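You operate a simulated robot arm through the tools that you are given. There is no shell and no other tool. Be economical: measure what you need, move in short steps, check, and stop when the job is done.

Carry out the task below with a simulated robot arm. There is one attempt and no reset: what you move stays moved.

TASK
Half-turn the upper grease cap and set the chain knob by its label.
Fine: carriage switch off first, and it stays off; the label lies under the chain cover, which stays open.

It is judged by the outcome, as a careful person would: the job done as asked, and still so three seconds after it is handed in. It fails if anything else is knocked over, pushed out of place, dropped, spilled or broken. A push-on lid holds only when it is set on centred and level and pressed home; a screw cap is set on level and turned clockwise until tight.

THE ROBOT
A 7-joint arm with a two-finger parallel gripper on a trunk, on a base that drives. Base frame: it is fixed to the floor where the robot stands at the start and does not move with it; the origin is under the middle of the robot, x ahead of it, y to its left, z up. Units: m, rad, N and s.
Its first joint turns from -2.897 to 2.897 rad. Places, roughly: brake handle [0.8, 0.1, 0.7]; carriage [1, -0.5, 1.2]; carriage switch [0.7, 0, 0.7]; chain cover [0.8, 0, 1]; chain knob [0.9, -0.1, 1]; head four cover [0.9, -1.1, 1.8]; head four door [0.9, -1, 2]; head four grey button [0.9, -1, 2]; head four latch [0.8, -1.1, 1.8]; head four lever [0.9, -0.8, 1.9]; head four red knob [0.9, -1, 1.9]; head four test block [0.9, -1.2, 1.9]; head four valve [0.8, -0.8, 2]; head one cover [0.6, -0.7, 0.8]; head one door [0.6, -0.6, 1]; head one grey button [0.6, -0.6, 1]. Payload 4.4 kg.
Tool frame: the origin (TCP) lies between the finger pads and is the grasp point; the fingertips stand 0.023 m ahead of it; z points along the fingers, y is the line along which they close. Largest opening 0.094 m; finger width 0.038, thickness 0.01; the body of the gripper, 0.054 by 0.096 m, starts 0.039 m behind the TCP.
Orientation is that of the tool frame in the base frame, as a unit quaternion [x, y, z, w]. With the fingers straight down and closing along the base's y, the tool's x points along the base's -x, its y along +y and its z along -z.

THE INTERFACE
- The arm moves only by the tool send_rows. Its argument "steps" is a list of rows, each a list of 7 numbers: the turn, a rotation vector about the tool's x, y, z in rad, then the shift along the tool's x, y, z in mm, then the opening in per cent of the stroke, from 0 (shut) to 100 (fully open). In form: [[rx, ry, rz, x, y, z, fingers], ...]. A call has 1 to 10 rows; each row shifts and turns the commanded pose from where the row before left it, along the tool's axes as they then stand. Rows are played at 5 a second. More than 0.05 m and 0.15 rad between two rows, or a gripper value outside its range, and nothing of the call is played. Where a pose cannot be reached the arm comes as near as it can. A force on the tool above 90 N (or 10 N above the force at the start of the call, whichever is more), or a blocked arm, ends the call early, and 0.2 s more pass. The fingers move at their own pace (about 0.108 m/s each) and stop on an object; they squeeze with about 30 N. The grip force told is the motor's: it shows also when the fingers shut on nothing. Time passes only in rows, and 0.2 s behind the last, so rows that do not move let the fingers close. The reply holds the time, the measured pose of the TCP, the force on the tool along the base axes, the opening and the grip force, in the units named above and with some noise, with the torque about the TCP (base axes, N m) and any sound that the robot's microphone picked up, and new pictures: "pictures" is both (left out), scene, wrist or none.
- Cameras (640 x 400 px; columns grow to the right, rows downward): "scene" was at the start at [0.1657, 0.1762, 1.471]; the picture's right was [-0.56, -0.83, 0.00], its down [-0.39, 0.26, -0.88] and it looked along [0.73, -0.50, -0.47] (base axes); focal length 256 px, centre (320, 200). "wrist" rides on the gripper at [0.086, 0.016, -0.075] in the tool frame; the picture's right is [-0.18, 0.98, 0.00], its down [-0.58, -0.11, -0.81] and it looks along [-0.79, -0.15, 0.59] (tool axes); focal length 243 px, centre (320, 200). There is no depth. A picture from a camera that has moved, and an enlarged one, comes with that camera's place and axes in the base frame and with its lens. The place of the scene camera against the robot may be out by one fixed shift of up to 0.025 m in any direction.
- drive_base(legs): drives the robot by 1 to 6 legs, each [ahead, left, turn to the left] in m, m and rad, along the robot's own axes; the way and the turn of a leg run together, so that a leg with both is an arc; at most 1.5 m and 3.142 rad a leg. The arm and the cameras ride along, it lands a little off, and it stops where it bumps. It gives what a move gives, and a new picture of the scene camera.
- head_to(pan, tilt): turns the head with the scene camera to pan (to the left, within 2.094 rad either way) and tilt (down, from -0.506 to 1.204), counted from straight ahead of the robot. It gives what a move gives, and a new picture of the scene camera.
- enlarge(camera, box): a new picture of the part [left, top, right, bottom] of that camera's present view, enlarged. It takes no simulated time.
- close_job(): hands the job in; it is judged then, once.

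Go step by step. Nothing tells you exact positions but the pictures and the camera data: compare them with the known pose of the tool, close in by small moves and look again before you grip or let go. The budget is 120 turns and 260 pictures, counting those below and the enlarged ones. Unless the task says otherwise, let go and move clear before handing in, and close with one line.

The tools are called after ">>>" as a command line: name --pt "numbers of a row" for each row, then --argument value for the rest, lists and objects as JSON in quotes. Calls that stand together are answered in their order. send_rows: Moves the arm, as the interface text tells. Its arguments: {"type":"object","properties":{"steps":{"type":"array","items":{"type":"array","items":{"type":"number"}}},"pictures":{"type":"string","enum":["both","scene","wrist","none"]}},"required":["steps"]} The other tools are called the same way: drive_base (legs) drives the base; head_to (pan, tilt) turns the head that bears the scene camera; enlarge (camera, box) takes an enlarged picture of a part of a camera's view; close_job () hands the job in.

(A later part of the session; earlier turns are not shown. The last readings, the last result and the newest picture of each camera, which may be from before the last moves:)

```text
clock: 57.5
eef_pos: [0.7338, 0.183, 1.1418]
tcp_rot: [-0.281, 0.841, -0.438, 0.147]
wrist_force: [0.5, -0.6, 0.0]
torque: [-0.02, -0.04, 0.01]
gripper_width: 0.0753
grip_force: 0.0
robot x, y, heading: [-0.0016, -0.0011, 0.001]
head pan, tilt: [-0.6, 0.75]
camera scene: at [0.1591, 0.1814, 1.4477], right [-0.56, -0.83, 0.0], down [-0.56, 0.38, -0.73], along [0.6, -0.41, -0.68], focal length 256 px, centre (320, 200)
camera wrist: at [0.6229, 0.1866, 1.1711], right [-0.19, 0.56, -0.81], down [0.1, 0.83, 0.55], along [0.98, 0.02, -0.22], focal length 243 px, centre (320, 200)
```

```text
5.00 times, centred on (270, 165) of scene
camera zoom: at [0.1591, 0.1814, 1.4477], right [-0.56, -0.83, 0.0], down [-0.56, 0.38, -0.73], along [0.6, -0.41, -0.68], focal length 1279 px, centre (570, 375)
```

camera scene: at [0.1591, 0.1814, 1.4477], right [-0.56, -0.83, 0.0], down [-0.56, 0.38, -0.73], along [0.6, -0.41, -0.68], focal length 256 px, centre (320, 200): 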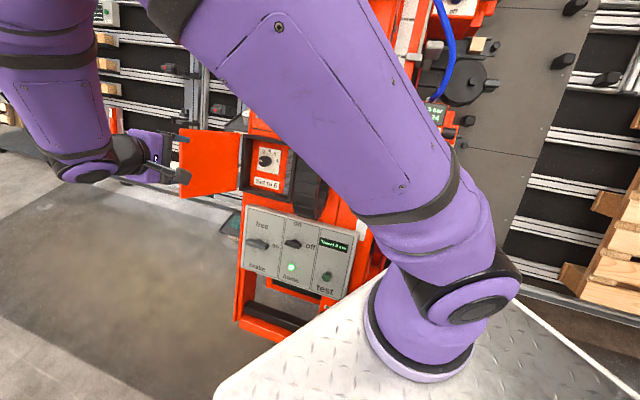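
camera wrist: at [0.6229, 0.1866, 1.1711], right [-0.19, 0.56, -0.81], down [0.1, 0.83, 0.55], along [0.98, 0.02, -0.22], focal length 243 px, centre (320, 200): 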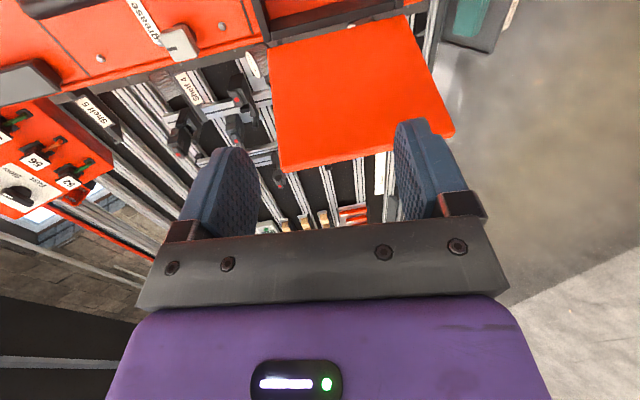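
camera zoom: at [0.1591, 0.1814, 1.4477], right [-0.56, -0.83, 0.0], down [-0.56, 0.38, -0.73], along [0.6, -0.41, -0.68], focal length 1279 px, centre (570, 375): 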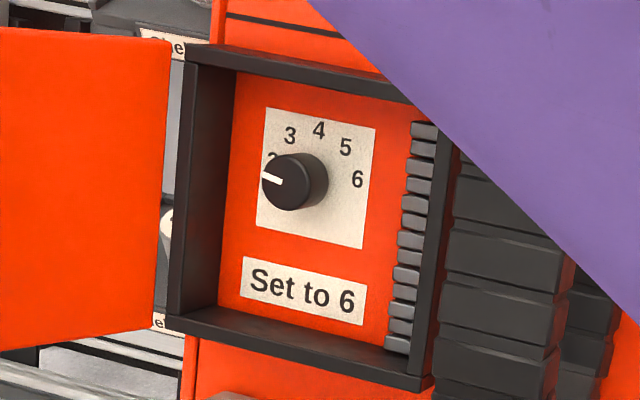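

The pointer is at 2 and "6" is about 160° clockwise of it. I'll move in front of the dial.

>>> send_rows --pt "0.053 0 0 20 0 0 80" --pt "0 0 0 20 0 30 80" --pt "0 0 0 0 4 45 80" --pt "0 0 0 0 3 45 80" --pt "0 0 0 0 0 45 80" --pt "0 0 0 0 0 45 80" --pictures "wrist"

```text
clock: 58.9
eef_pos: [0.8064, 0.021, 1.0243]
tcp_rot: [-0.278, 0.829, -0.46, 0.154]
wrist_force: [-0.4, -0.3, 0.3]
torque: [-0.02, 0.0, 0.01]
gripper_width: 0.075
grip_force: 0.0
robot x, y, heading: [0.0021, 0.0023, 0.006]
head pan, tilt: [-0.6, 0.75]
camera wrist: at [0.6947, 0.0248, 1.0496], right [-0.16, 0.53, -0.83], down [0.09, 0.85, 0.52], along [0.98, 0.01, -0.19], focal length 243 px, centre (320, 200)
```

wrist: 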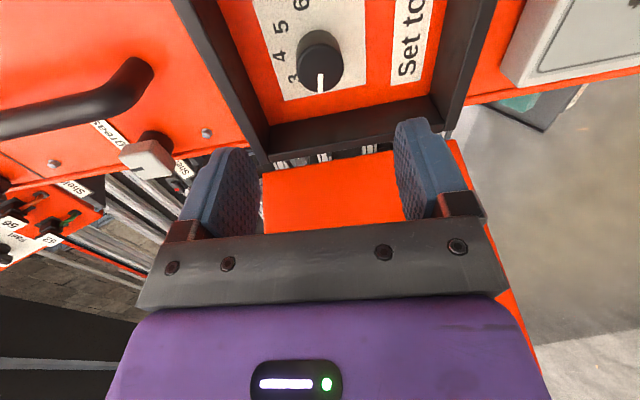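

Nicely aligned. I'll advance most of the way to the dial knob.

>>> send_rows --pt "0 0 0 -5 0 35 80" --pt "0 0 0 0 0 35 80" --pt "0 0 0 0 0 25 80" --pictures "wrist"

```text
clock: 59.7
eef_pos: [0.8616, -0.0418, 0.9748]
tcp_rot: [-0.278, 0.829, -0.46, 0.154]
wrist_force: [-0.4, 0.1, -0.6]
torque: [-0.01, 0.0, 0.0]
gripper_width: 0.0752
grip_force: 0.1
robot x, y, heading: [-0.0012, -0.001, 0.006]
head pan, tilt: [-0.6, 0.75]
camera wrist: at [0.7482, -0.0374, 1.0005], right [-0.17, 0.53, -0.83], down [0.09, 0.85, 0.52], along [0.98, 0.01, -0.19], focal length 243 px, centre (320, 200)
```

wrist: 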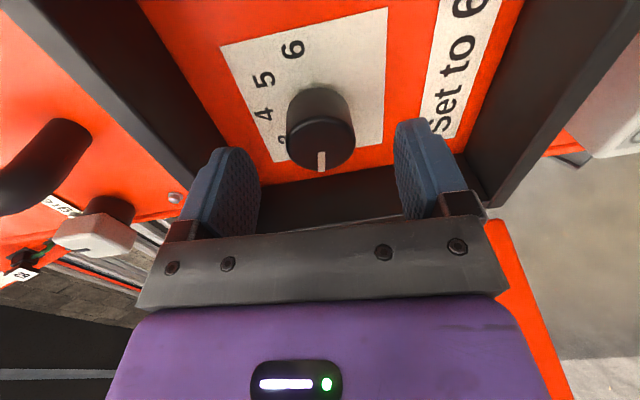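

Almost there. I'll advance so the pads straddle the knob, then grip.

>>> send_rows --pt "0 0 0 -3 0 14 80" --pt "0 0 0 0 0 14 80" --pt "0 0 0 0 0 0 0" --pt "0 0 0 0 0 0 0" --pt "0 0 0 0 0 0 0" --pictures "wrist"

```text
clock: 60.9
eef_pos: [0.8766, -0.0587, 0.9617]
tcp_rot: [-0.277, 0.829, -0.461, 0.154]
wrist_force: [-1.8, -0.1, -1.7]
torque: [-0.97, -0.78, 0.03]
gripper_width: 0.0395
grip_force: 45.4
robot x, y, heading: [-0.0047, 0.0021, 0.006]
head pan, tilt: [-0.6, 0.75]
camera wrist: at [0.7638, -0.0544, 0.9864], right [-0.16, 0.53, -0.83], down [0.09, 0.85, 0.52], along [0.98, 0.01, -0.19], focal length 243 px, centre (320, 200)
```

wrist: 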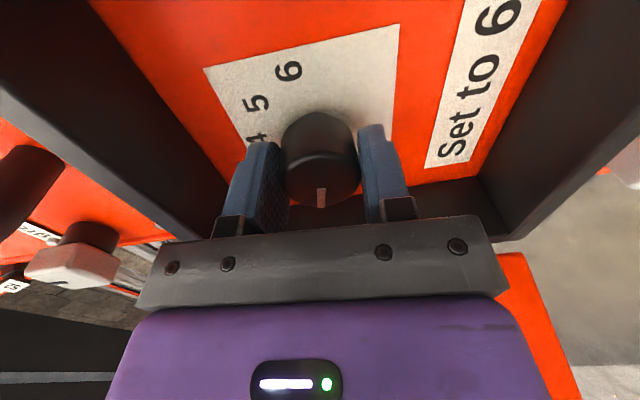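

Gripped with little load. I'll turn clockwise in steps.

>>> send_rows --pt "0 0 0.1 0 0 0 0" --pt "0 0 0.14 0 0 0 0" --pt "0 0 0.14 0 0 0 0" --pictures "wrist"

```text
clock: 61.7
eef_pos: [0.8765, -0.0589, 0.9621]
tcp_rot: [-0.114, 0.866, -0.423, 0.239]
wrist_force: [-5.5, 0.4, 9.0]
torque: [-0.99, -0.85, 0.26]
gripper_width: 0.0394
grip_force: 44.6
robot x, y, heading: [-0.0021, -0.0016, 0.005]
head pan, tilt: [-0.6, 0.75]
camera wrist: at [0.764, -0.0343, 0.9605], right [0.16, 0.68, -0.72], down [0.09, 0.71, 0.7], along [0.98, -0.18, 0.06], focal length 243 px, centre (320, 200)
```

wrist: 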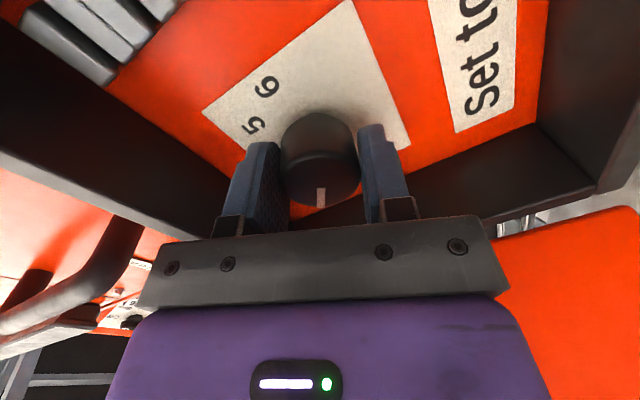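

The knob follows. I'll continue.

>>> send_rows --pt "0 0 0.14 0 0 0 0" --pt "0 0 0.14 0 0 0 0" --pt "0 0 0.14 0 0 0 0" --pt "0 0 0.14 0 0 0 0" --pt "0 0 0.14 0 0 0 0" --pt "0 0 0.14 0 0 0 0" --pt "0 0 0.14 0 0 0 0" --pt "0 0 0.14 0 0 0 0" --pt "0 0 0.14 0 0 0 0" --pt "0 0 0.14 0 0 0 0" --pictures "both"

```text
clock: 63.9
eef_pos: [0.875, -0.0618, 0.9618]
tcp_rot: [0.471, 0.736, -0.171, 0.455]
wrist_force: [-7.0, -17.5, 21.6]
torque: [-0.47, -0.68, 0.53]
gripper_width: 0.0377
grip_force: 45.5
robot x, y, heading: [0.0018, -0.002, 0.006]
head pan, tilt: [-0.6, 0.75]
camera scene: at [0.1577, 0.1804, 1.448], right [-0.56, -0.83, 0.0], down [-0.56, 0.38, -0.73], along [0.6, -0.41, -0.68], focal length 256 px, centre (320, 200)
camera wrist: at [0.8387, 0.0432, 0.9312], right [0.86, 0.39, 0.33], down [-0.42, 0.18, 0.89], along [0.29, -0.9, 0.32], focal length 243 px, centre (320, 200)
```

scene: 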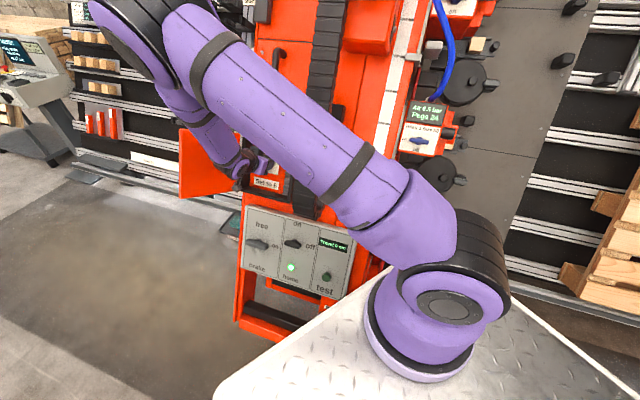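
wrist: 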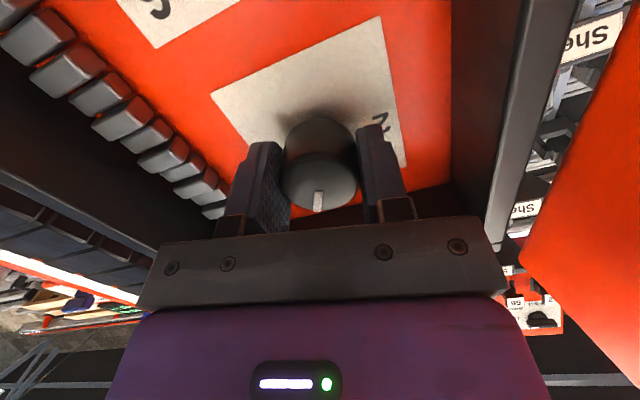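

About 102° so far and the camera is nearing the open door. I'll re-grip: open, rotate back, close, and turn the remaining 58°.

>>> send_rows --pt "0 0 0 0 0 0 75" --pt "0 0 0 0 0 0 75" --pt "0 0 -0.14 0 0 0 75" --pt "0 0 -0.14 0 0 0 75" --pt "0 0 -0.14 0 0 0 75" --pt "0 0 -0.14 0 0 0 75" --pt "0 0 -0.14 0 0 0 75" --pt "0 0 -0.14 0 0 0 75" --pt "0 0 -0.14 0 0 0 75" --pt "0 0 -0.14 0 0 0 75" --pictures "wrist"

```text
clock: 66.1
eef_pos: [0.876, -0.0599, 0.9616]
tcp_rot: [0.007, 0.874, -0.387, 0.295]
wrist_force: [1.5, -0.5, -0.3]
torque: [-0.01, 0.0, -0.03]
gripper_width: 0.0704
grip_force: 0.1
robot x, y, heading: [0.0015, -0.0063, 0.007]
head pan, tilt: [-0.6, 0.75]
camera wrist: at [0.7707, -0.0174, 0.9443], right [0.39, 0.73, -0.57], down [0.04, 0.6, 0.8], along [0.92, -0.33, 0.2], focal length 243 px, centre (320, 200)
```

wrist: 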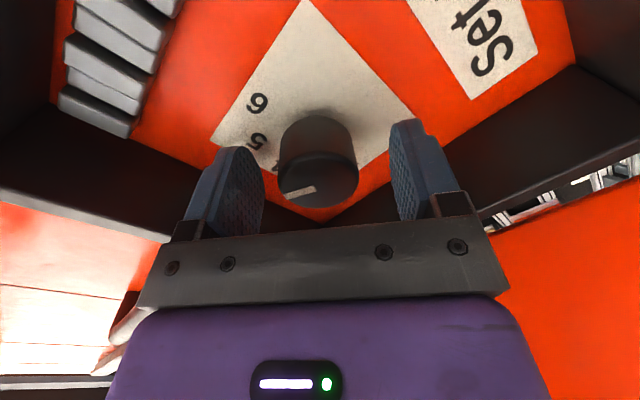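

The pointer is between 4 and 5, as expected. I'll grip and turn the rest.

>>> send_rows --pt "0 0 0 0 0 0 0" --pt "0 0 0 0 0 0 0" --pt "0 0 0 0 0 0 0" --pt "0 0 0.14 0 0 0 0" --pt "0 0 0.14 0 0 0 0" --pt "0 0 0.14 0 0 0 0" --pt "0 0 0.14 0 0 0 0" --pt "0 0 0.14 0 0 0 0" --pt "0 0 0.14 0 0 0 0" --pt "0 0 0.14 0 0 0 0" --pictures "none"

>>> send_rows --pt "0 0 0.03 0 0 0 0" --pt "0 0 0 0 0 0 60" --pt "0 0 0 0 0 0 75" --pt "0 0 0 0 0 -35 75" --pt "0 0 0 0 0 -35 75" --pt "0 0 0 0 0 -35 75" --pt "0 0 0 0 0 -35 75" --pictures "both"

```text
clock: 68.3
eef_pos: [0.8758, -0.061, 0.9615]
tcp_rot: [0.418, 0.767, -0.202, 0.443]
wrist_force: [-9.7, -17.9, 23.2]
torque: [-1.33, 0.52, -0.78]
gripper_width: 0.037
grip_force: 44.6
robot x, y, heading: [-0.0021, 0.0029, 0.006]
head pan, tilt: [-0.6, 0.75]
```

```text
clock: 69.9
eef_pos: [0.8048, 0.0348, 1.0328]
tcp_rot: [0.428, 0.762, -0.196, 0.445]
wrist_force: [0.2, -0.4, -0.3]
torque: [0.01, 0.02, -0.02]
gripper_width: 0.0704
grip_force: 0.1
robot x, y, heading: [0.0029, -0.0012, 0.004]
head pan, tilt: [-0.6, 0.75]
camera scene: at [0.1595, 0.1809, 1.4477], right [-0.56, -0.83, 0.0], down [-0.56, 0.38, -0.73], along [0.6, -0.41, -0.68], focal length 256 px, centre (320, 200)
camera wrist: at [0.7598, 0.1356, 1.0004], right [0.86, 0.46, 0.24], down [-0.36, 0.21, 0.91], along [0.37, -0.86, 0.34], focal length 243 px, centre (320, 200)
```

scene: 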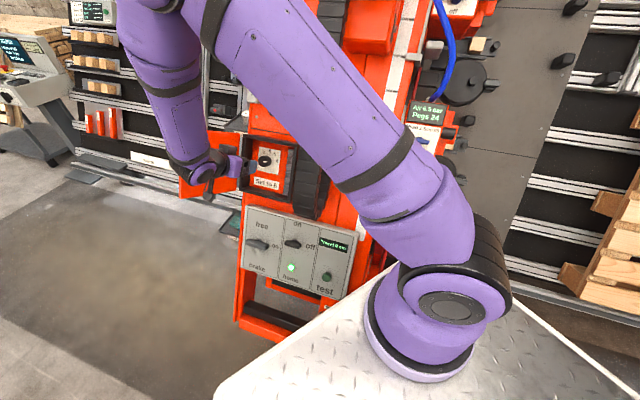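
wrist: 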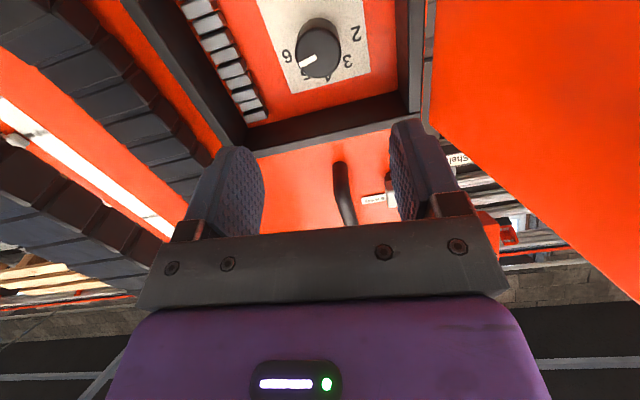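

>>> enlarge --camera "scene" --box '[240, 130, 300, 200]'

>>> enlarge --camera "wrist" --box '[250, 0, 390, 110]'

```text
5.71 times, centred on (270, 165) of scene
camera zoom: at [0.1595, 0.1809, 1.4477], right [-0.56, -0.83, 0.0], down [-0.56, 0.38, -0.73], along [0.6, -0.41, -0.68], focal length 1462 px, centre (606, 400)
```

zoom: 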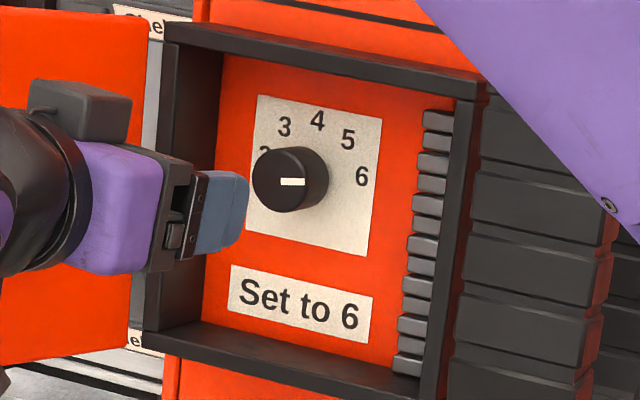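

```text
3.64 times, centred on (320, 55) of wrist
camera zoom: at [0.7598, 0.1356, 1.0004], right [0.86, 0.46, 0.24], down [-0.36, 0.21, 0.91], along [0.37, -0.86, 0.34], focal length 882 px, centre (320, 727)
```

zoom: 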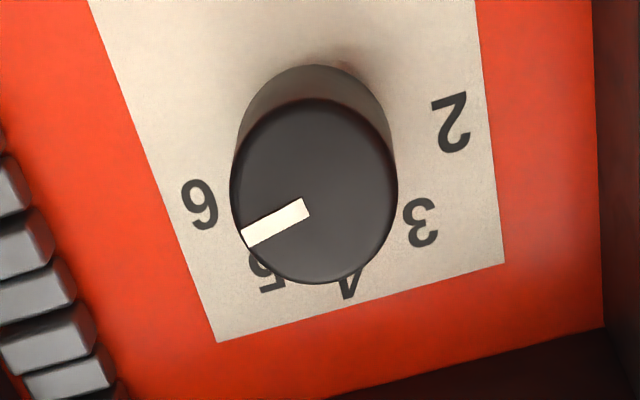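

The chain knob now points at 6, confirmed in both views. Next I'll back out and rise to examine the white knob and the "grease" panel.

>>> send_rows --pt "0 0 0 0 0 -45 75" --pt "0 0 -0.12 0 0 -45 75" --pt "0 0 0 -45 10 0 75" --pt "0 0 0 -45 15 0 75" --pictures "wrist"

>>> enlarge --camera "wrist" --box '[240, 60, 440, 240]'

```text
clock: 70.9
eef_pos: [0.8067, 0.0753, 1.1592]
tcp_rot: [0.382, 0.786, -0.222, 0.432]
wrist_force: [1.1, -0.2, -0.6]
torque: [-0.06, 0.01, -0.02]
gripper_width: 0.0704
grip_force: 0.0
robot x, y, heading: [0.0001, 0.0002, -0.002]
head pan, tilt: [-0.6, 0.75]
camera wrist: at [0.7531, 0.1697, 1.124], right [0.84, 0.52, 0.14], down [-0.3, 0.24, 0.92], along [0.45, -0.82, 0.36], focal length 243 px, centre (320, 200)
```

wrist: 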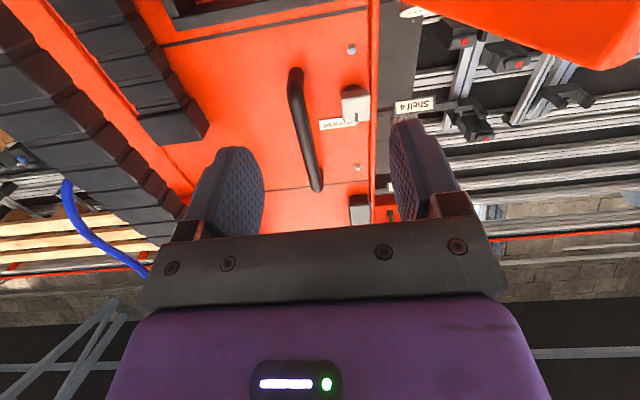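

```text
2.22 times, centred on (340, 150) of wrist
camera zoom: at [0.7531, 0.1697, 1.124], right [0.84, 0.52, 0.14], down [-0.3, 0.24, 0.92], along [0.45, -0.82, 0.36], focal length 539 px, centre (276, 311)
```

zoom: 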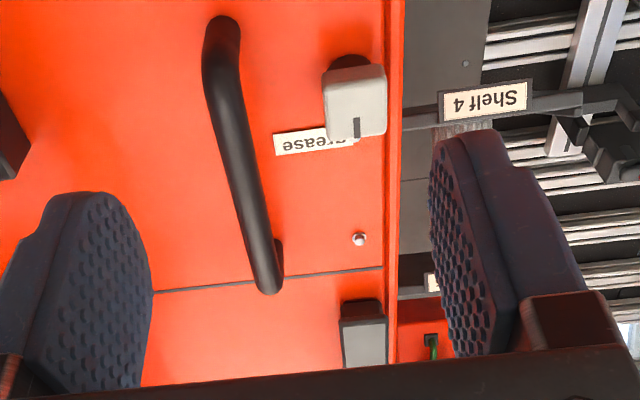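

The white square cap with an index mark sits by the "grease" label. I need to know whether there is a second one, so I'll look up the beam.

>>> head_to --pan -0.6 --tilt 0.0

>>> head_to --pan -0.8 --tilt -0.35

```text
clock: 72.0
eef_pos: [0.8064, 0.0748, 1.1585]
tcp_rot: [0.383, 0.786, -0.222, 0.432]
wrist_force: [-0.1, 0.6, -0.5]
torque: [0.0, -0.03, -0.01]
gripper_width: 0.0705
grip_force: 0.1
robot x, y, heading: [0.0008, 0.0017, 0.003]
head pan, tilt: [-0.6, 0.0]
camera scene: at [0.1648, 0.1771, 1.5157], right [-0.56, -0.83, 0.0], down [0.0, 0.0, -1.0], along [0.83, -0.56, 0.0], focal length 256 px, centre (320, 200)
```

scene: 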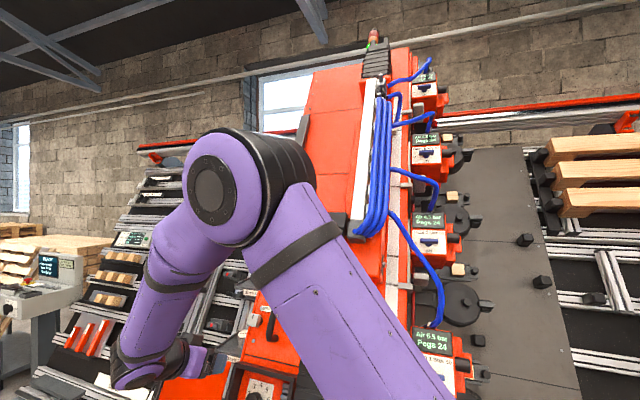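

```text
clock: 72.8
eef_pos: [0.8076, 0.0741, 1.1579]
tcp_rot: [0.383, 0.786, -0.222, 0.432]
wrist_force: [0.8, 0.2, -0.6]
torque: [0.0, 0.01, -0.02]
gripper_width: 0.0705
grip_force: 0.1
robot x, y, heading: [0.0019, 0.0028, 0.002]
head pan, tilt: [-0.799, -0.351]
camera scene: at [0.1435, 0.1735, 1.5452], right [-0.71, -0.7, 0.0], down [0.24, -0.25, -0.94], along [0.66, -0.67, 0.34], focal length 256 px, centre (320, 200)
```

scene: 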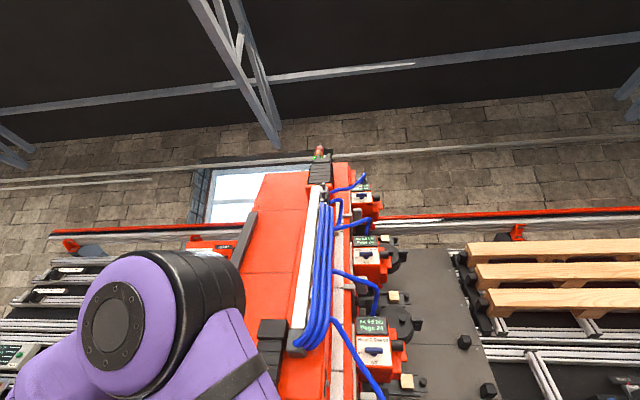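

No second cap shows on the upper beam, so it is likely behind the handled panel. I'll get closer to that area with the wrist camera.

>>> send_rows --pt "0 0 0 -10 5 40 75" --pt "0 0 0 -5 5 45 75" --pt "0 0 0 0 0 20 75" --pictures "wrist"

>>> enlarge --camera "wrist" --box '[200, 0, 440, 200]'

```text
clock: 73.7
eef_pos: [0.8742, 0.0041, 1.1139]
tcp_rot: [0.382, 0.786, -0.222, 0.432]
wrist_force: [-0.2, 0.1, 0.8]
torque: [0.01, -0.03, 0.03]
gripper_width: 0.0705
grip_force: 0.1
robot x, y, heading: [0.0005, 0.0055, 0.004]
head pan, tilt: [-0.799, -0.351]
camera wrist: at [0.8208, 0.0984, 1.0798], right [0.84, 0.52, 0.14], down [-0.3, 0.24, 0.92], along [0.45, -0.82, 0.36], focal length 243 px, centre (320, 200)
```

wrist: 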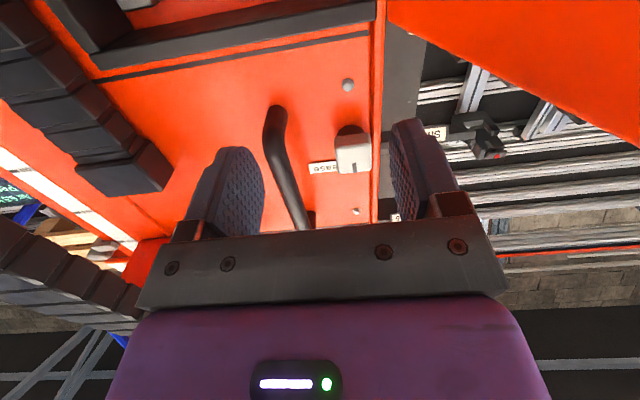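

```text
2.00 times, centred on (320, 100) of wrist
camera zoom: at [0.8208, 0.0984, 1.0798], right [0.84, 0.52, 0.14], down [-0.3, 0.24, 0.92], along [0.45, -0.82, 0.36], focal length 485 px, centre (320, 400)
```

zoom: 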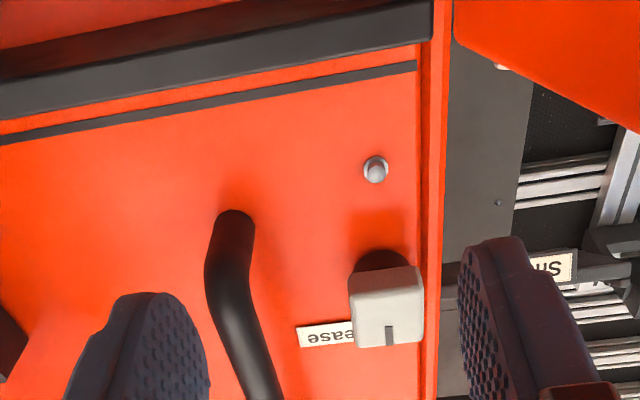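

The white cap sits on a black stem with an index line. I'll check the rest of the machine for another one before touching it.

>>> head_to --pan -0.75 --tilt 0.6

>>> enlarge --camera "scene" --box '[220, 100, 460, 400]'

>>> enlarge --camera "scene" --box '[150, 0, 330, 180]'

```text
clock: 74.9
eef_pos: [0.8756, 0.0034, 1.1151]
tcp_rot: [0.383, 0.786, -0.222, 0.432]
wrist_force: [0.1, -0.6, -1.1]
torque: [0.01, -0.02, 0.0]
gripper_width: 0.0704
grip_force: 0.0
robot x, y, heading: [-0.0, -0.0021, 0.001]
head pan, tilt: [-0.75, 0.6]
camera scene: at [0.1552, 0.1677, 1.4607], right [-0.68, -0.73, 0.0], down [-0.41, 0.38, -0.83], along [0.6, -0.56, -0.56], focal length 256 px, centre (320, 200)
```

scene: 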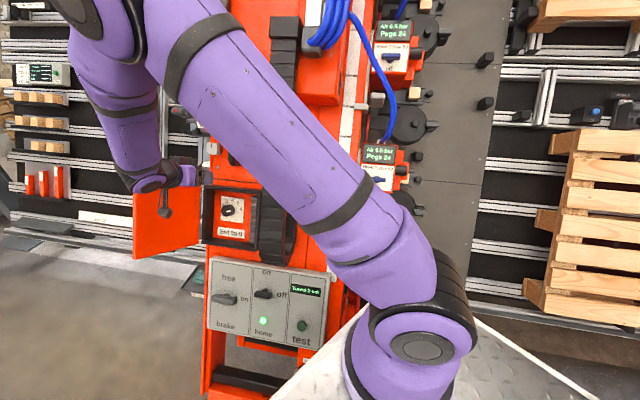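

```text
1.33 times, centred on (340, 250) of scene
camera zoom: at [0.1552, 0.1677, 1.4607], right [-0.68, -0.73, 0.0], down [-0.41, 0.38, -0.83], along [0.6, -0.56, -0.56], focal length 341 px, centre (293, 133)
```

zoom: 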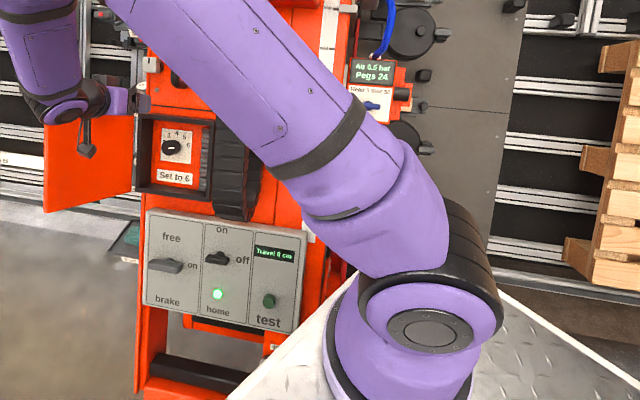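

```text
2.22 times, centred on (240, 90) of scene
camera zoom: at [0.1552, 0.1677, 1.4607], right [-0.68, -0.73, 0.0], down [-0.41, 0.38, -0.83], along [0.6, -0.56, -0.56], focal length 569 px, centre (498, 444)
```

zoom: 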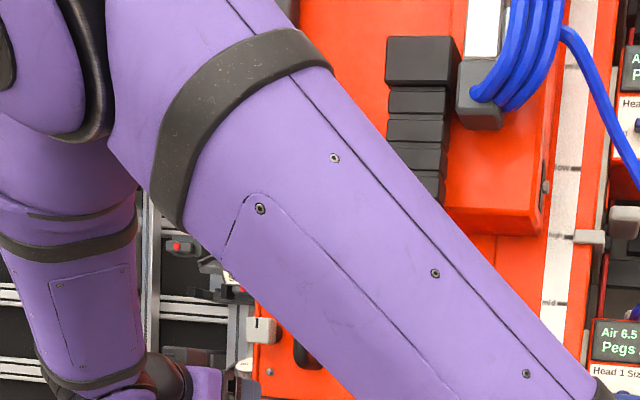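

The panel sections are bolted, so the white cap itself is probably a grease cap. I still need to find the other one to know which is upper, so I'll look over the right-hand side.

>>> head_to --pan -1.2 --tilt 0.5

>>> head_to --pan -1.1 --tilt 0.0

>>> head_to --pan -0.45 --tilt 1.0

```text
clock: 75.8
eef_pos: [0.874, 0.0027, 1.1136]
tcp_rot: [0.383, 0.786, -0.222, 0.432]
wrist_force: [0.7, 0.0, 0.6]
torque: [-0.01, 0.0, 0.01]
gripper_width: 0.0707
grip_force: 0.0
robot x, y, heading: [-0.0008, -0.0001, 0.004]
head pan, tilt: [-1.201, 0.499]
camera scene: at [0.1236, 0.1431, 1.4697], right [-0.93, -0.36, 0.0], down [-0.17, 0.45, -0.88], along [0.32, -0.82, -0.48], focal length 256 px, centre (320, 200)
```

scene: 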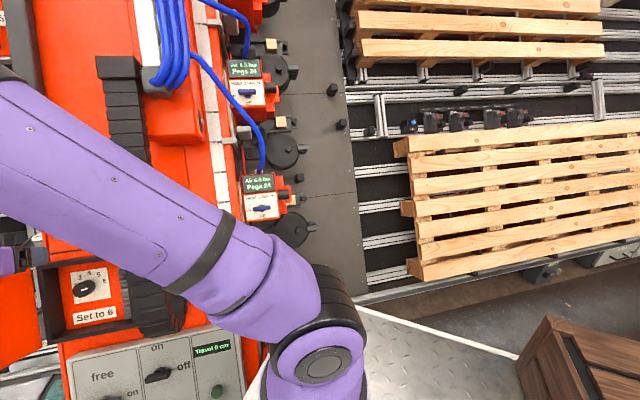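

```text
clock: 76.7
eef_pos: [0.8747, 0.0034, 1.1157]
tcp_rot: [0.383, 0.786, -0.222, 0.432]
wrist_force: [-0.6, 0.0, -0.5]
torque: [0.0, -0.01, 0.0]
gripper_width: 0.0705
grip_force: 0.0
robot x, y, heading: [0.0016, -0.0044, -0.002]
head pan, tilt: [-1.1, 0.0]
camera scene: at [0.1315, 0.1477, 1.5157], right [-0.89, -0.46, 0.0], down [0.0, 0.0, -1.0], along [0.46, -0.89, 0.0], focal length 256 px, centre (320, 200)
```

scene: 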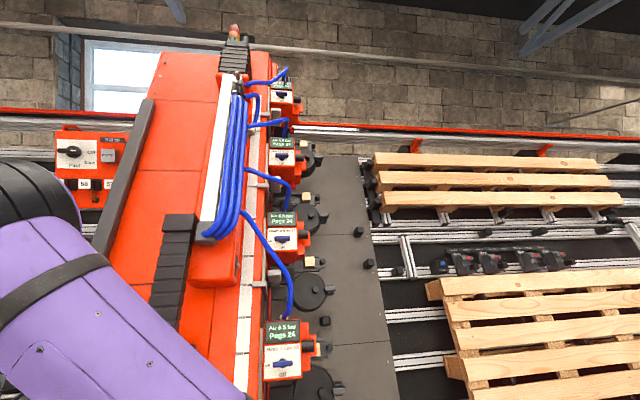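

```text
clock: 78.0
eef_pos: [0.8747, 0.0038, 1.114]
tcp_rot: [0.382, 0.786, -0.221, 0.433]
wrist_force: [-0.6, 0.3, -0.9]
torque: [0.0, 0.01, -0.01]
gripper_width: 0.0705
grip_force: 0.1
robot x, y, heading: [0.002, 0.0011, 0.001]
head pan, tilt: [-0.45, 1.0]
camera scene: at [0.1532, 0.1976, 1.4286], right [-0.43, -0.9, 0.0], down [-0.76, 0.36, -0.54], along [0.49, -0.23, -0.84], focal length 256 px, centre (320, 200)
```

scene: 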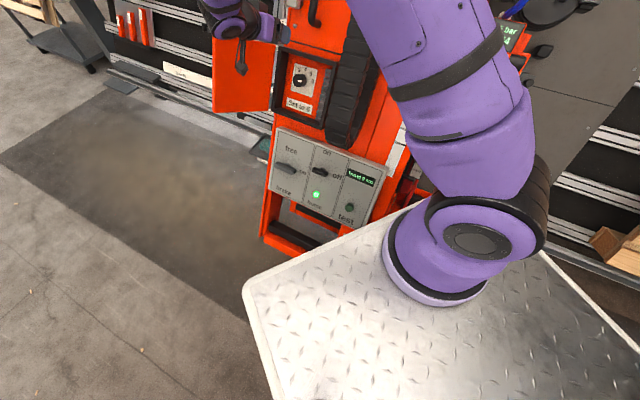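

No other cap is visible from here. I'll take a frontal close-up of the white cap by rolling the camera to the right side.

>>> send_rows --pt "0 0 0 -40 0 -10 75" --pt "0 0 0 -40 0 -10 75" --pt "0 0 -0.14 0 0 0 75" --pt "0 0 -0.14 0 0 0 75" --pt "0 0 -0.14 0 0 0 75" --pt "0 0 -0.14 0 0 0 75" --pt "0 0 -0.14 0 0 0 75" --pt "0 0 -0.14 0 0 0 75" --pt "0 0 -0.14 0 0 0 75" --pt "0 0 -0.14 0 0 0 75" --pictures "none"

>>> send_rows --pt "0 0 -0.14 0 0 0 75" --pt "0 0 -0.14 0 0 0 75" --pt "0 0 -0.14 0 0 0 75" --pictures "wrist"

>>> enlarge --camera "wrist" --box '[160, 0, 480, 200]'

```text
clock: 80.2
eef_pos: [0.8916, -0.0162, 1.1933]
tcp_rot: [-0.094, 0.869, -0.418, 0.247]
wrist_force: [-0.2, -0.3, 0.1]
torque: [0.0, -0.02, 0.01]
gripper_width: 0.0706
grip_force: 0.1
robot x, y, heading: [-0.0005, -0.0022, -0.001]
head pan, tilt: [-0.45, 1.0]
```

```text
clock: 81.0
eef_pos: [0.8918, -0.0157, 1.1937]
tcp_rot: [-0.273, 0.83, -0.461, 0.155]
wrist_force: [0.9, 0.3, 0.5]
torque: [0.01, 0.02, -0.01]
gripper_width: 0.0704
grip_force: 0.0
robot x, y, heading: [-0.001, 0.0021, -0.0]
head pan, tilt: [-0.45, 1.0]
camera wrist: at [0.7796, -0.0101, 1.2183], right [-0.16, 0.53, -0.83], down [0.09, 0.85, 0.52], along [0.98, 0.01, -0.18], focal length 243 px, centre (320, 200)
```

wrist: 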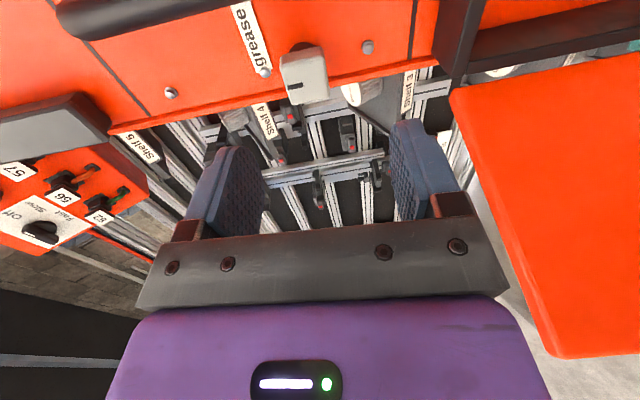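

```text
2.00 times, centred on (320, 100) of wrist
camera zoom: at [0.7796, -0.0101, 1.2183], right [-0.16, 0.53, -0.83], down [0.09, 0.85, 0.52], along [0.98, 0.01, -0.18], focal length 485 px, centre (320, 400)
```

zoom: 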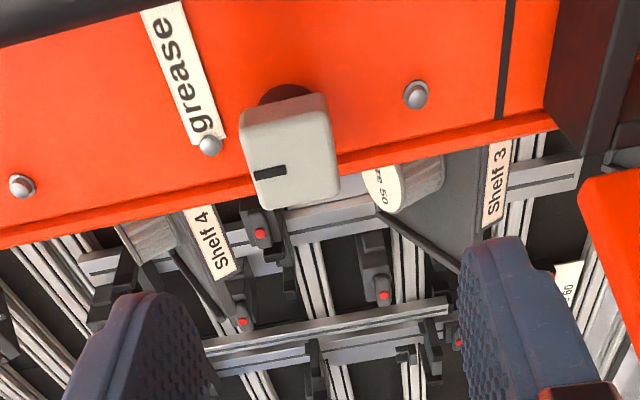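

The cap block measures about 35 mm square on a round stem. I'll turn back so the camera is below, clear of the handle, and approach the block to see how it behaves.

>>> send_rows --pt "0 0 0.14 0 0 0 75" --pt "0 0 0.14 0 0 0 75" --pt "0 0 0.14 0 0 0 75" --pt "0 0 0.14 0 0 0 75" --pt "0 0 0.14 0 0 0 75" --pt "0 0 0.14 0 0 0 75" --pt "0 0 0.14 0 0 0 75" --pt "0 0 0.14 0 0 0 75" --pt "0 0 0.14 0 0 0 75" --pt "0 0 0.14 0 0 0 75" --pictures "none"

>>> send_rows --pt "0 0 0.14 0 0 0 75" --pt "0 0 0 0 23 0 75" --pt "0 0 0 0 0 35 75" --pt "0 0 0 0 0 35 75" --pictures "wrist"

```text
clock: 83.2
eef_pos: [0.8922, -0.0165, 1.194]
tcp_rot: [0.326, 0.811, -0.251, 0.416]
wrist_force: [-0.4, -0.1, 0.0]
torque: [-0.01, 0.0, -0.01]
gripper_width: 0.0707
grip_force: 0.0
robot x, y, heading: [0.0021, -0.0001, 0.002]
head pan, tilt: [-0.45, 1.0]
```

```text
clock: 84.2
eef_pos: [0.9428, -0.0471, 1.1578]
tcp_rot: [0.381, 0.786, -0.221, 0.433]
wrist_force: [0.0, 0.4, -0.6]
torque: [0.02, 0.01, 0.01]
gripper_width: 0.0704
grip_force: 0.1
robot x, y, heading: [0.003, 0.0014, 0.004]
head pan, tilt: [-0.45, 1.0]
camera wrist: at [0.8905, 0.0473, 1.1228], right [0.84, 0.52, 0.14], down [-0.3, 0.24, 0.92], along [0.45, -0.82, 0.36], focal length 243 px, centre (320, 200)
```

wrist: 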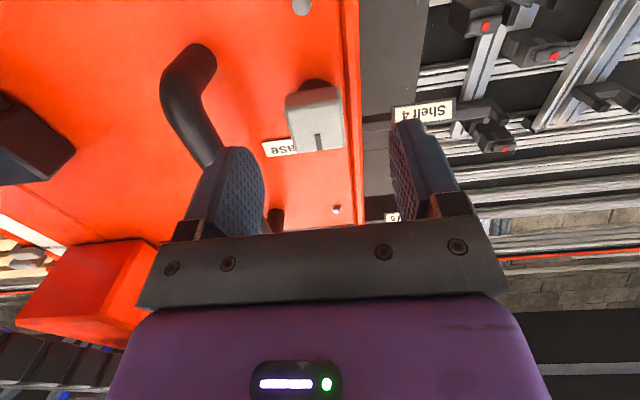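

I'll close in further on the block.

>>> send_rows --pt "0 0 0 -12 0 20 75" --pt "0 0 0 -6 0 20 75" --pictures "wrist"

```text
clock: 84.8
eef_pos: [0.9712, -0.0832, 1.1503]
tcp_rot: [0.382, 0.786, -0.222, 0.432]
wrist_force: [-0.2, 1.1, 1.0]
torque: [-0.02, -0.02, -0.02]
gripper_width: 0.0704
grip_force: 0.0
robot x, y, heading: [-0.0002, 0.0011, 0.006]
head pan, tilt: [-0.45, 1.0]
camera wrist: at [0.9174, 0.0113, 1.1163], right [0.84, 0.52, 0.14], down [-0.3, 0.24, 0.92], along [0.45, -0.82, 0.36], focal length 243 px, centre (320, 200)
```

wrist: 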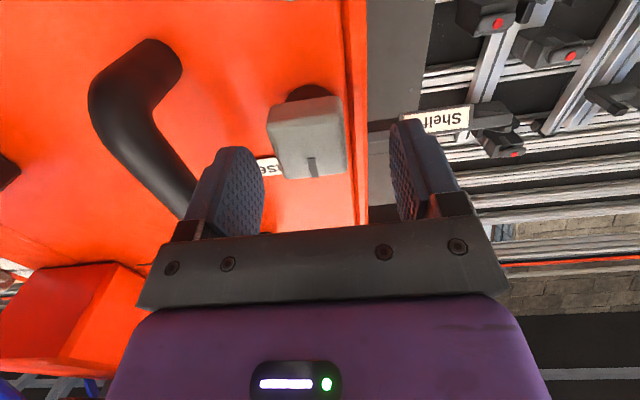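

Nearly there. I'll straddle the block and grip it.

>>> send_rows --pt "0 0 0 0 -5 15 75" --pt "0 0 0 0 0 14 75" --pt "0 0 0 0 0 0 0" --pt "0 0 0 0 0 0 0" --pt "0 0 0 0 0 0 0" --pictures "wrist"

```text
clock: 86.0
eef_pos: [0.9819, -0.1056, 1.1351]
tcp_rot: [0.383, 0.786, -0.222, 0.432]
wrist_force: [0.7, 0.3, 1.6]
torque: [0.11, -0.53, -1.38]
gripper_width: 0.0389
grip_force: 45.0
robot x, y, heading: [-0.0005, 0.0017, 0.006]
head pan, tilt: [-0.45, 1.0]
camera wrist: at [0.9285, -0.0115, 1.1012], right [0.84, 0.52, 0.14], down [-0.3, 0.24, 0.92], along [0.45, -0.82, 0.36], focal length 243 px, centre (320, 200)
```

wrist: 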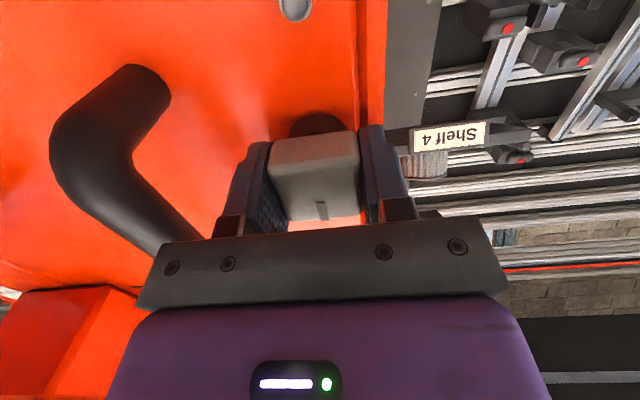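

Gripped squarely. I'll try a small clockwise turn and watch the resistance.

>>> send_rows --pt "0 0 0.1 0 0 0 0" --pt "0 0 0.1 0 0 0 0" --pictures "wrist"

```text
clock: 86.6
eef_pos: [0.9821, -0.1067, 1.1363]
tcp_rot: [0.459, 0.744, -0.177, 0.452]
wrist_force: [-7.7, -1.3, 4.5]
torque: [-0.99, -0.48, -0.23]
gripper_width: 0.038
grip_force: 45.2
robot x, y, heading: [0.0008, -0.0003, -0.002]
head pan, tilt: [-0.45, 1.0]
camera wrist: at [0.9432, -0.0036, 1.105], right [0.86, 0.41, 0.3], down [-0.4, 0.19, 0.89], along [0.31, -0.89, 0.33], focal length 243 px, centre (320, 200)
```

wrist: 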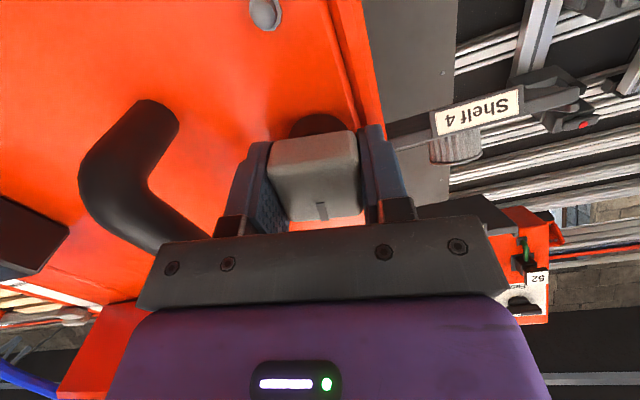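

It turns freely. I'll continue to a quarter turn and look at the result.

>>> send_rows --pt "0 0 0.14 0 0 0 0" --pt "0 0 0.14 0 0 0 0" --pt "0 0 0.14 0 0 0 0" --pt "0 0 0.14 0 0 0 0" --pt "0 0 0.14 0 0 0 0" --pictures "none"

>>> send_rows --pt "0 0 0.14 0 0 0 0" --pt "0 0 0.14 0 0 0 0" --pt "0 0 0.14 0 0 0 0" --pt "0 0 0.14 0 0 0 0" --pt "0 0 0.11 0 0 0 0" --pictures "wrist"

```text
clock: 87.8
eef_pos: [0.9808, -0.1076, 1.135]
tcp_rot: [0.688, 0.54, -0.012, 0.485]
wrist_force: [-27.2, -9.3, -7.9]
torque: [-1.06, -1.02, 0.52]
gripper_width: 0.0387
grip_force: 44.7
robot x, y, heading: [0.0008, -0.0002, 0.002]
head pan, tilt: [-0.45, 1.0]
```

```text
clock: 89.0
eef_pos: [0.9816, -0.1059, 1.1338]
tcp_rot: [0.827, 0.285, 0.148, 0.462]
wrist_force: [-40.7, -5.2, -33.3]
torque: [-0.52, -0.9, 0.88]
gripper_width: 0.0393
grip_force: 44.7
robot x, y, heading: [0.0048, 0.0008, 0.001]
head pan, tilt: [-0.45, 1.0]
camera wrist: at [1.0179, -0.0109, 1.1847], right [0.18, -0.52, 0.84], down [-0.91, 0.24, 0.35], along [-0.38, -0.82, -0.42], focal length 243 px, centre (320, 200)
```

wrist: 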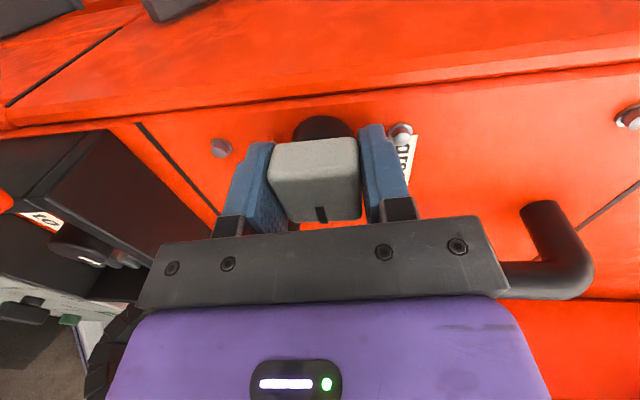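

A quarter turn with no stop felt so far. I'll test a little further to see whether it stops here like a latch or keeps turning like a cap.

>>> send_rows --pt "0 0 0.12 0 0 0 0" --pt "0 0 0.12 0 0 0 0" --pt "0 0 0.1 0 0 0 0" --pictures "wrist"

```text
clock: 89.8
eef_pos: [0.9833, -0.1055, 1.1328]
tcp_rot: [0.863, 0.142, 0.224, 0.43]
wrist_force: [-32.2, 1.2, -35.6]
torque: [-0.77, -0.87, 0.45]
gripper_width: 0.0392
grip_force: 45.3
robot x, y, heading: [-0.0019, 0.0037, 0.004]
head pan, tilt: [-0.45, 1.0]
camera wrist: at [1.02, -0.0277, 1.2089], right [-0.11, -0.66, 0.74], down [-0.92, 0.36, 0.18], along [-0.39, -0.66, -0.64], focal length 243 px, centre (320, 200)
```

wrist: 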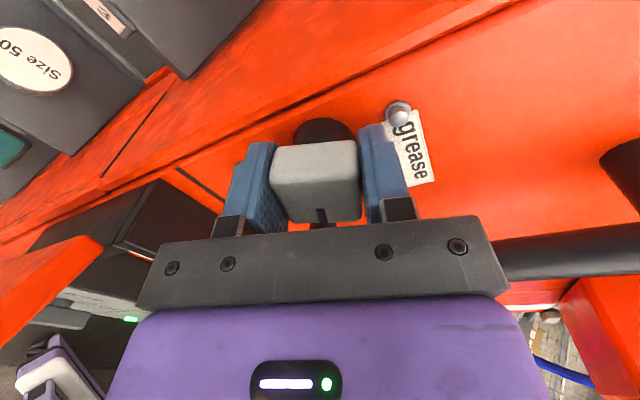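

No stop, so it behaves like a freely turning cap. I'll continue toward the half turn while the wrist allows.

>>> send_rows --pt "0 0 0.137 0 0 0 0" --pt "0 0 0.137 0 0 0 0" --pt "0 0 0.137 0 0 0 0" --pt "0 0 0.137 0 0 0 0" --pt "0 0 0.137 0 0 0 0" --pictures "wrist"

```text
clock: 91.0
eef_pos: [0.9844, -0.1061, 1.1349]
tcp_rot: [0.86, -0.155, 0.358, 0.33]
wrist_force: [-7.0, 4.7, -15.5]
torque: [-1.42, -0.76, -0.48]
gripper_width: 0.0387
grip_force: 45.1
robot x, y, heading: [0.0019, 0.0004, 0.001]
head pan, tilt: [-0.45, 1.0]
camera wrist: at [0.998, -0.0709, 1.2442], right [-0.62, -0.72, 0.32], down [-0.76, 0.65, -0.04], along [-0.17, -0.27, -0.95], focal length 243 px, centre (320, 200)
```

wrist: 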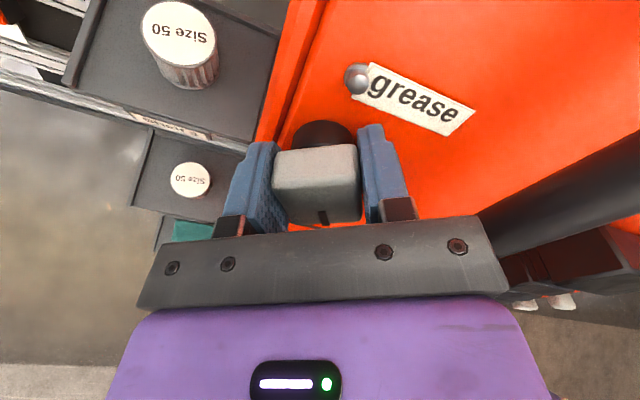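

Now about 149°. The remaining 31° follows.

>>> send_rows --pt "0 0 0.137 0 0 0 0" --pt "0 0 0.137 0 0 0 0" --pt "0 0 0.137 0 0 0 0" --pt "0 0 0.136 0 0 0 0" --pictures "wrist"

```text
clock: 92.0
eef_pos: [0.9821, -0.1053, 1.1363]
tcp_rot: [0.839, -0.243, 0.389, 0.292]
wrist_force: [10.4, 13.8, 37.0]
torque: [-0.67, -0.01, -0.51]
gripper_width: 0.0386
grip_force: 45.0
out of reach, approached as far as the arm can: row 2, 3, 4
robot x, y, heading: [0.0013, 0.0021, -0.002]
head pan, tilt: [-0.45, 1.0]
camera wrist: at [0.9838, -0.0821, 1.2493], right [-0.73, -0.67, 0.15], down [-0.68, 0.73, -0.07], along [-0.06, -0.15, -0.99], focal length 243 px, centre (320, 200)
```

wrist: 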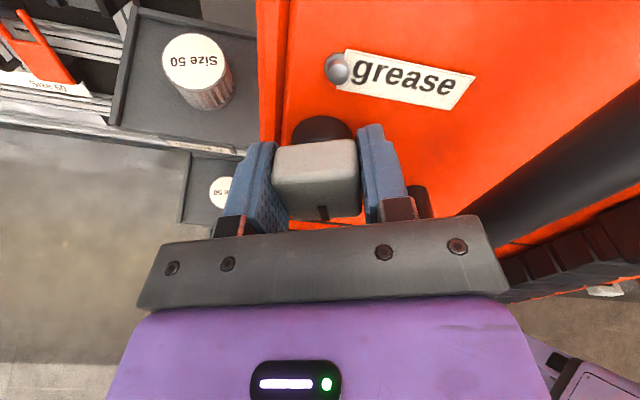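

About 160° turned before the wrist limit. I'll re-grip on the other faces of the square block to finish the last 20°.

>>> send_rows --pt "0 0 0 0 0 0 80" --pt "0 0 0 0 0 0 80" --pt "0 0 -0.145 0 0 0 80" --pt "0 0 -0.145 0 0 0 80" --pt "0 0 -0.145 0 0 0 80" --pt "0 0 -0.145 0 0 0 80" --pt "0 0 -0.145 0 0 0 80" --pt "0 0 -0.145 0 0 0 80" --pt "0 0 -0.145 0 0 0 80" --pt "0 0 -0.145 0 0 0 80" --pictures "wrist"

```text
clock: 94.2
eef_pos: [0.9843, -0.1061, 1.1342]
tcp_rot: [0.835, 0.258, 0.164, 0.457]
wrist_force: [0.0, -0.5, 0.0]
torque: [-0.02, 0.01, 0.0]
gripper_width: 0.0752
grip_force: 0.1
robot x, y, heading: [-0.0001, -0.0, 0.005]
head pan, tilt: [-0.45, 1.0]
camera wrist: at [1.0199, -0.0136, 1.191], right [0.13, -0.55, 0.83], down [-0.91, 0.26, 0.31], along [-0.38, -0.8, -0.47], focal length 243 px, centre (320, 200)
```

wrist: 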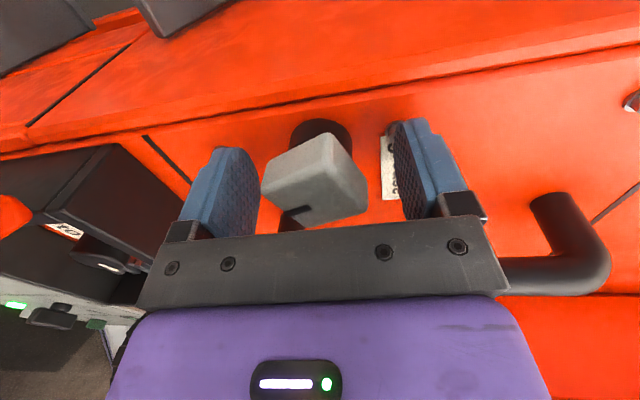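

>>> send_rows --pt "0 0 -0.135 0 0 0 80" --pt "0 0 -0.135 0 0 0 80" --pt "0 0 -0.135 0 0 0 80" --pt "0 0 0 0 0 0 0" --pt "0 0 0 0 0 0 0" --pt "0 0 0 0 0 0 0" --pictures "wrist"

```text
clock: 95.6
eef_pos: [0.9816, -0.1059, 1.1334]
tcp_rot: [0.767, 0.42, 0.068, 0.479]
wrist_force: [-23.5, 4.0, -21.0]
torque: [-0.43, -0.73, 0.56]
gripper_width: 0.039
grip_force: 45.1
robot x, y, heading: [0.0008, -0.0003, 0.004]
head pan, tilt: [-0.45, 1.0]
camera wrist: at [1.0088, 0.0019, 1.1597], right [0.45, -0.31, 0.83], down [-0.84, 0.15, 0.51], along [-0.29, -0.94, -0.2], focal length 243 px, centre (320, 200)
```

wrist: 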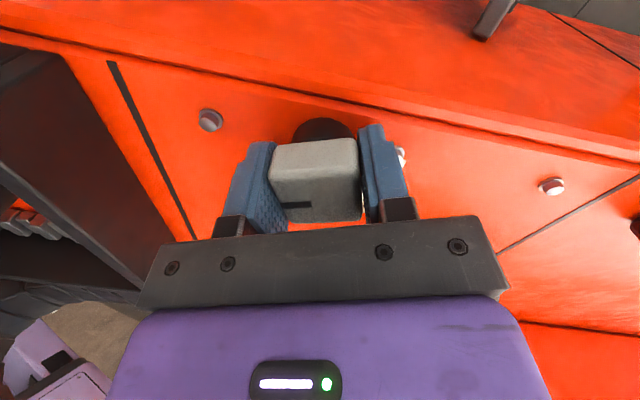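

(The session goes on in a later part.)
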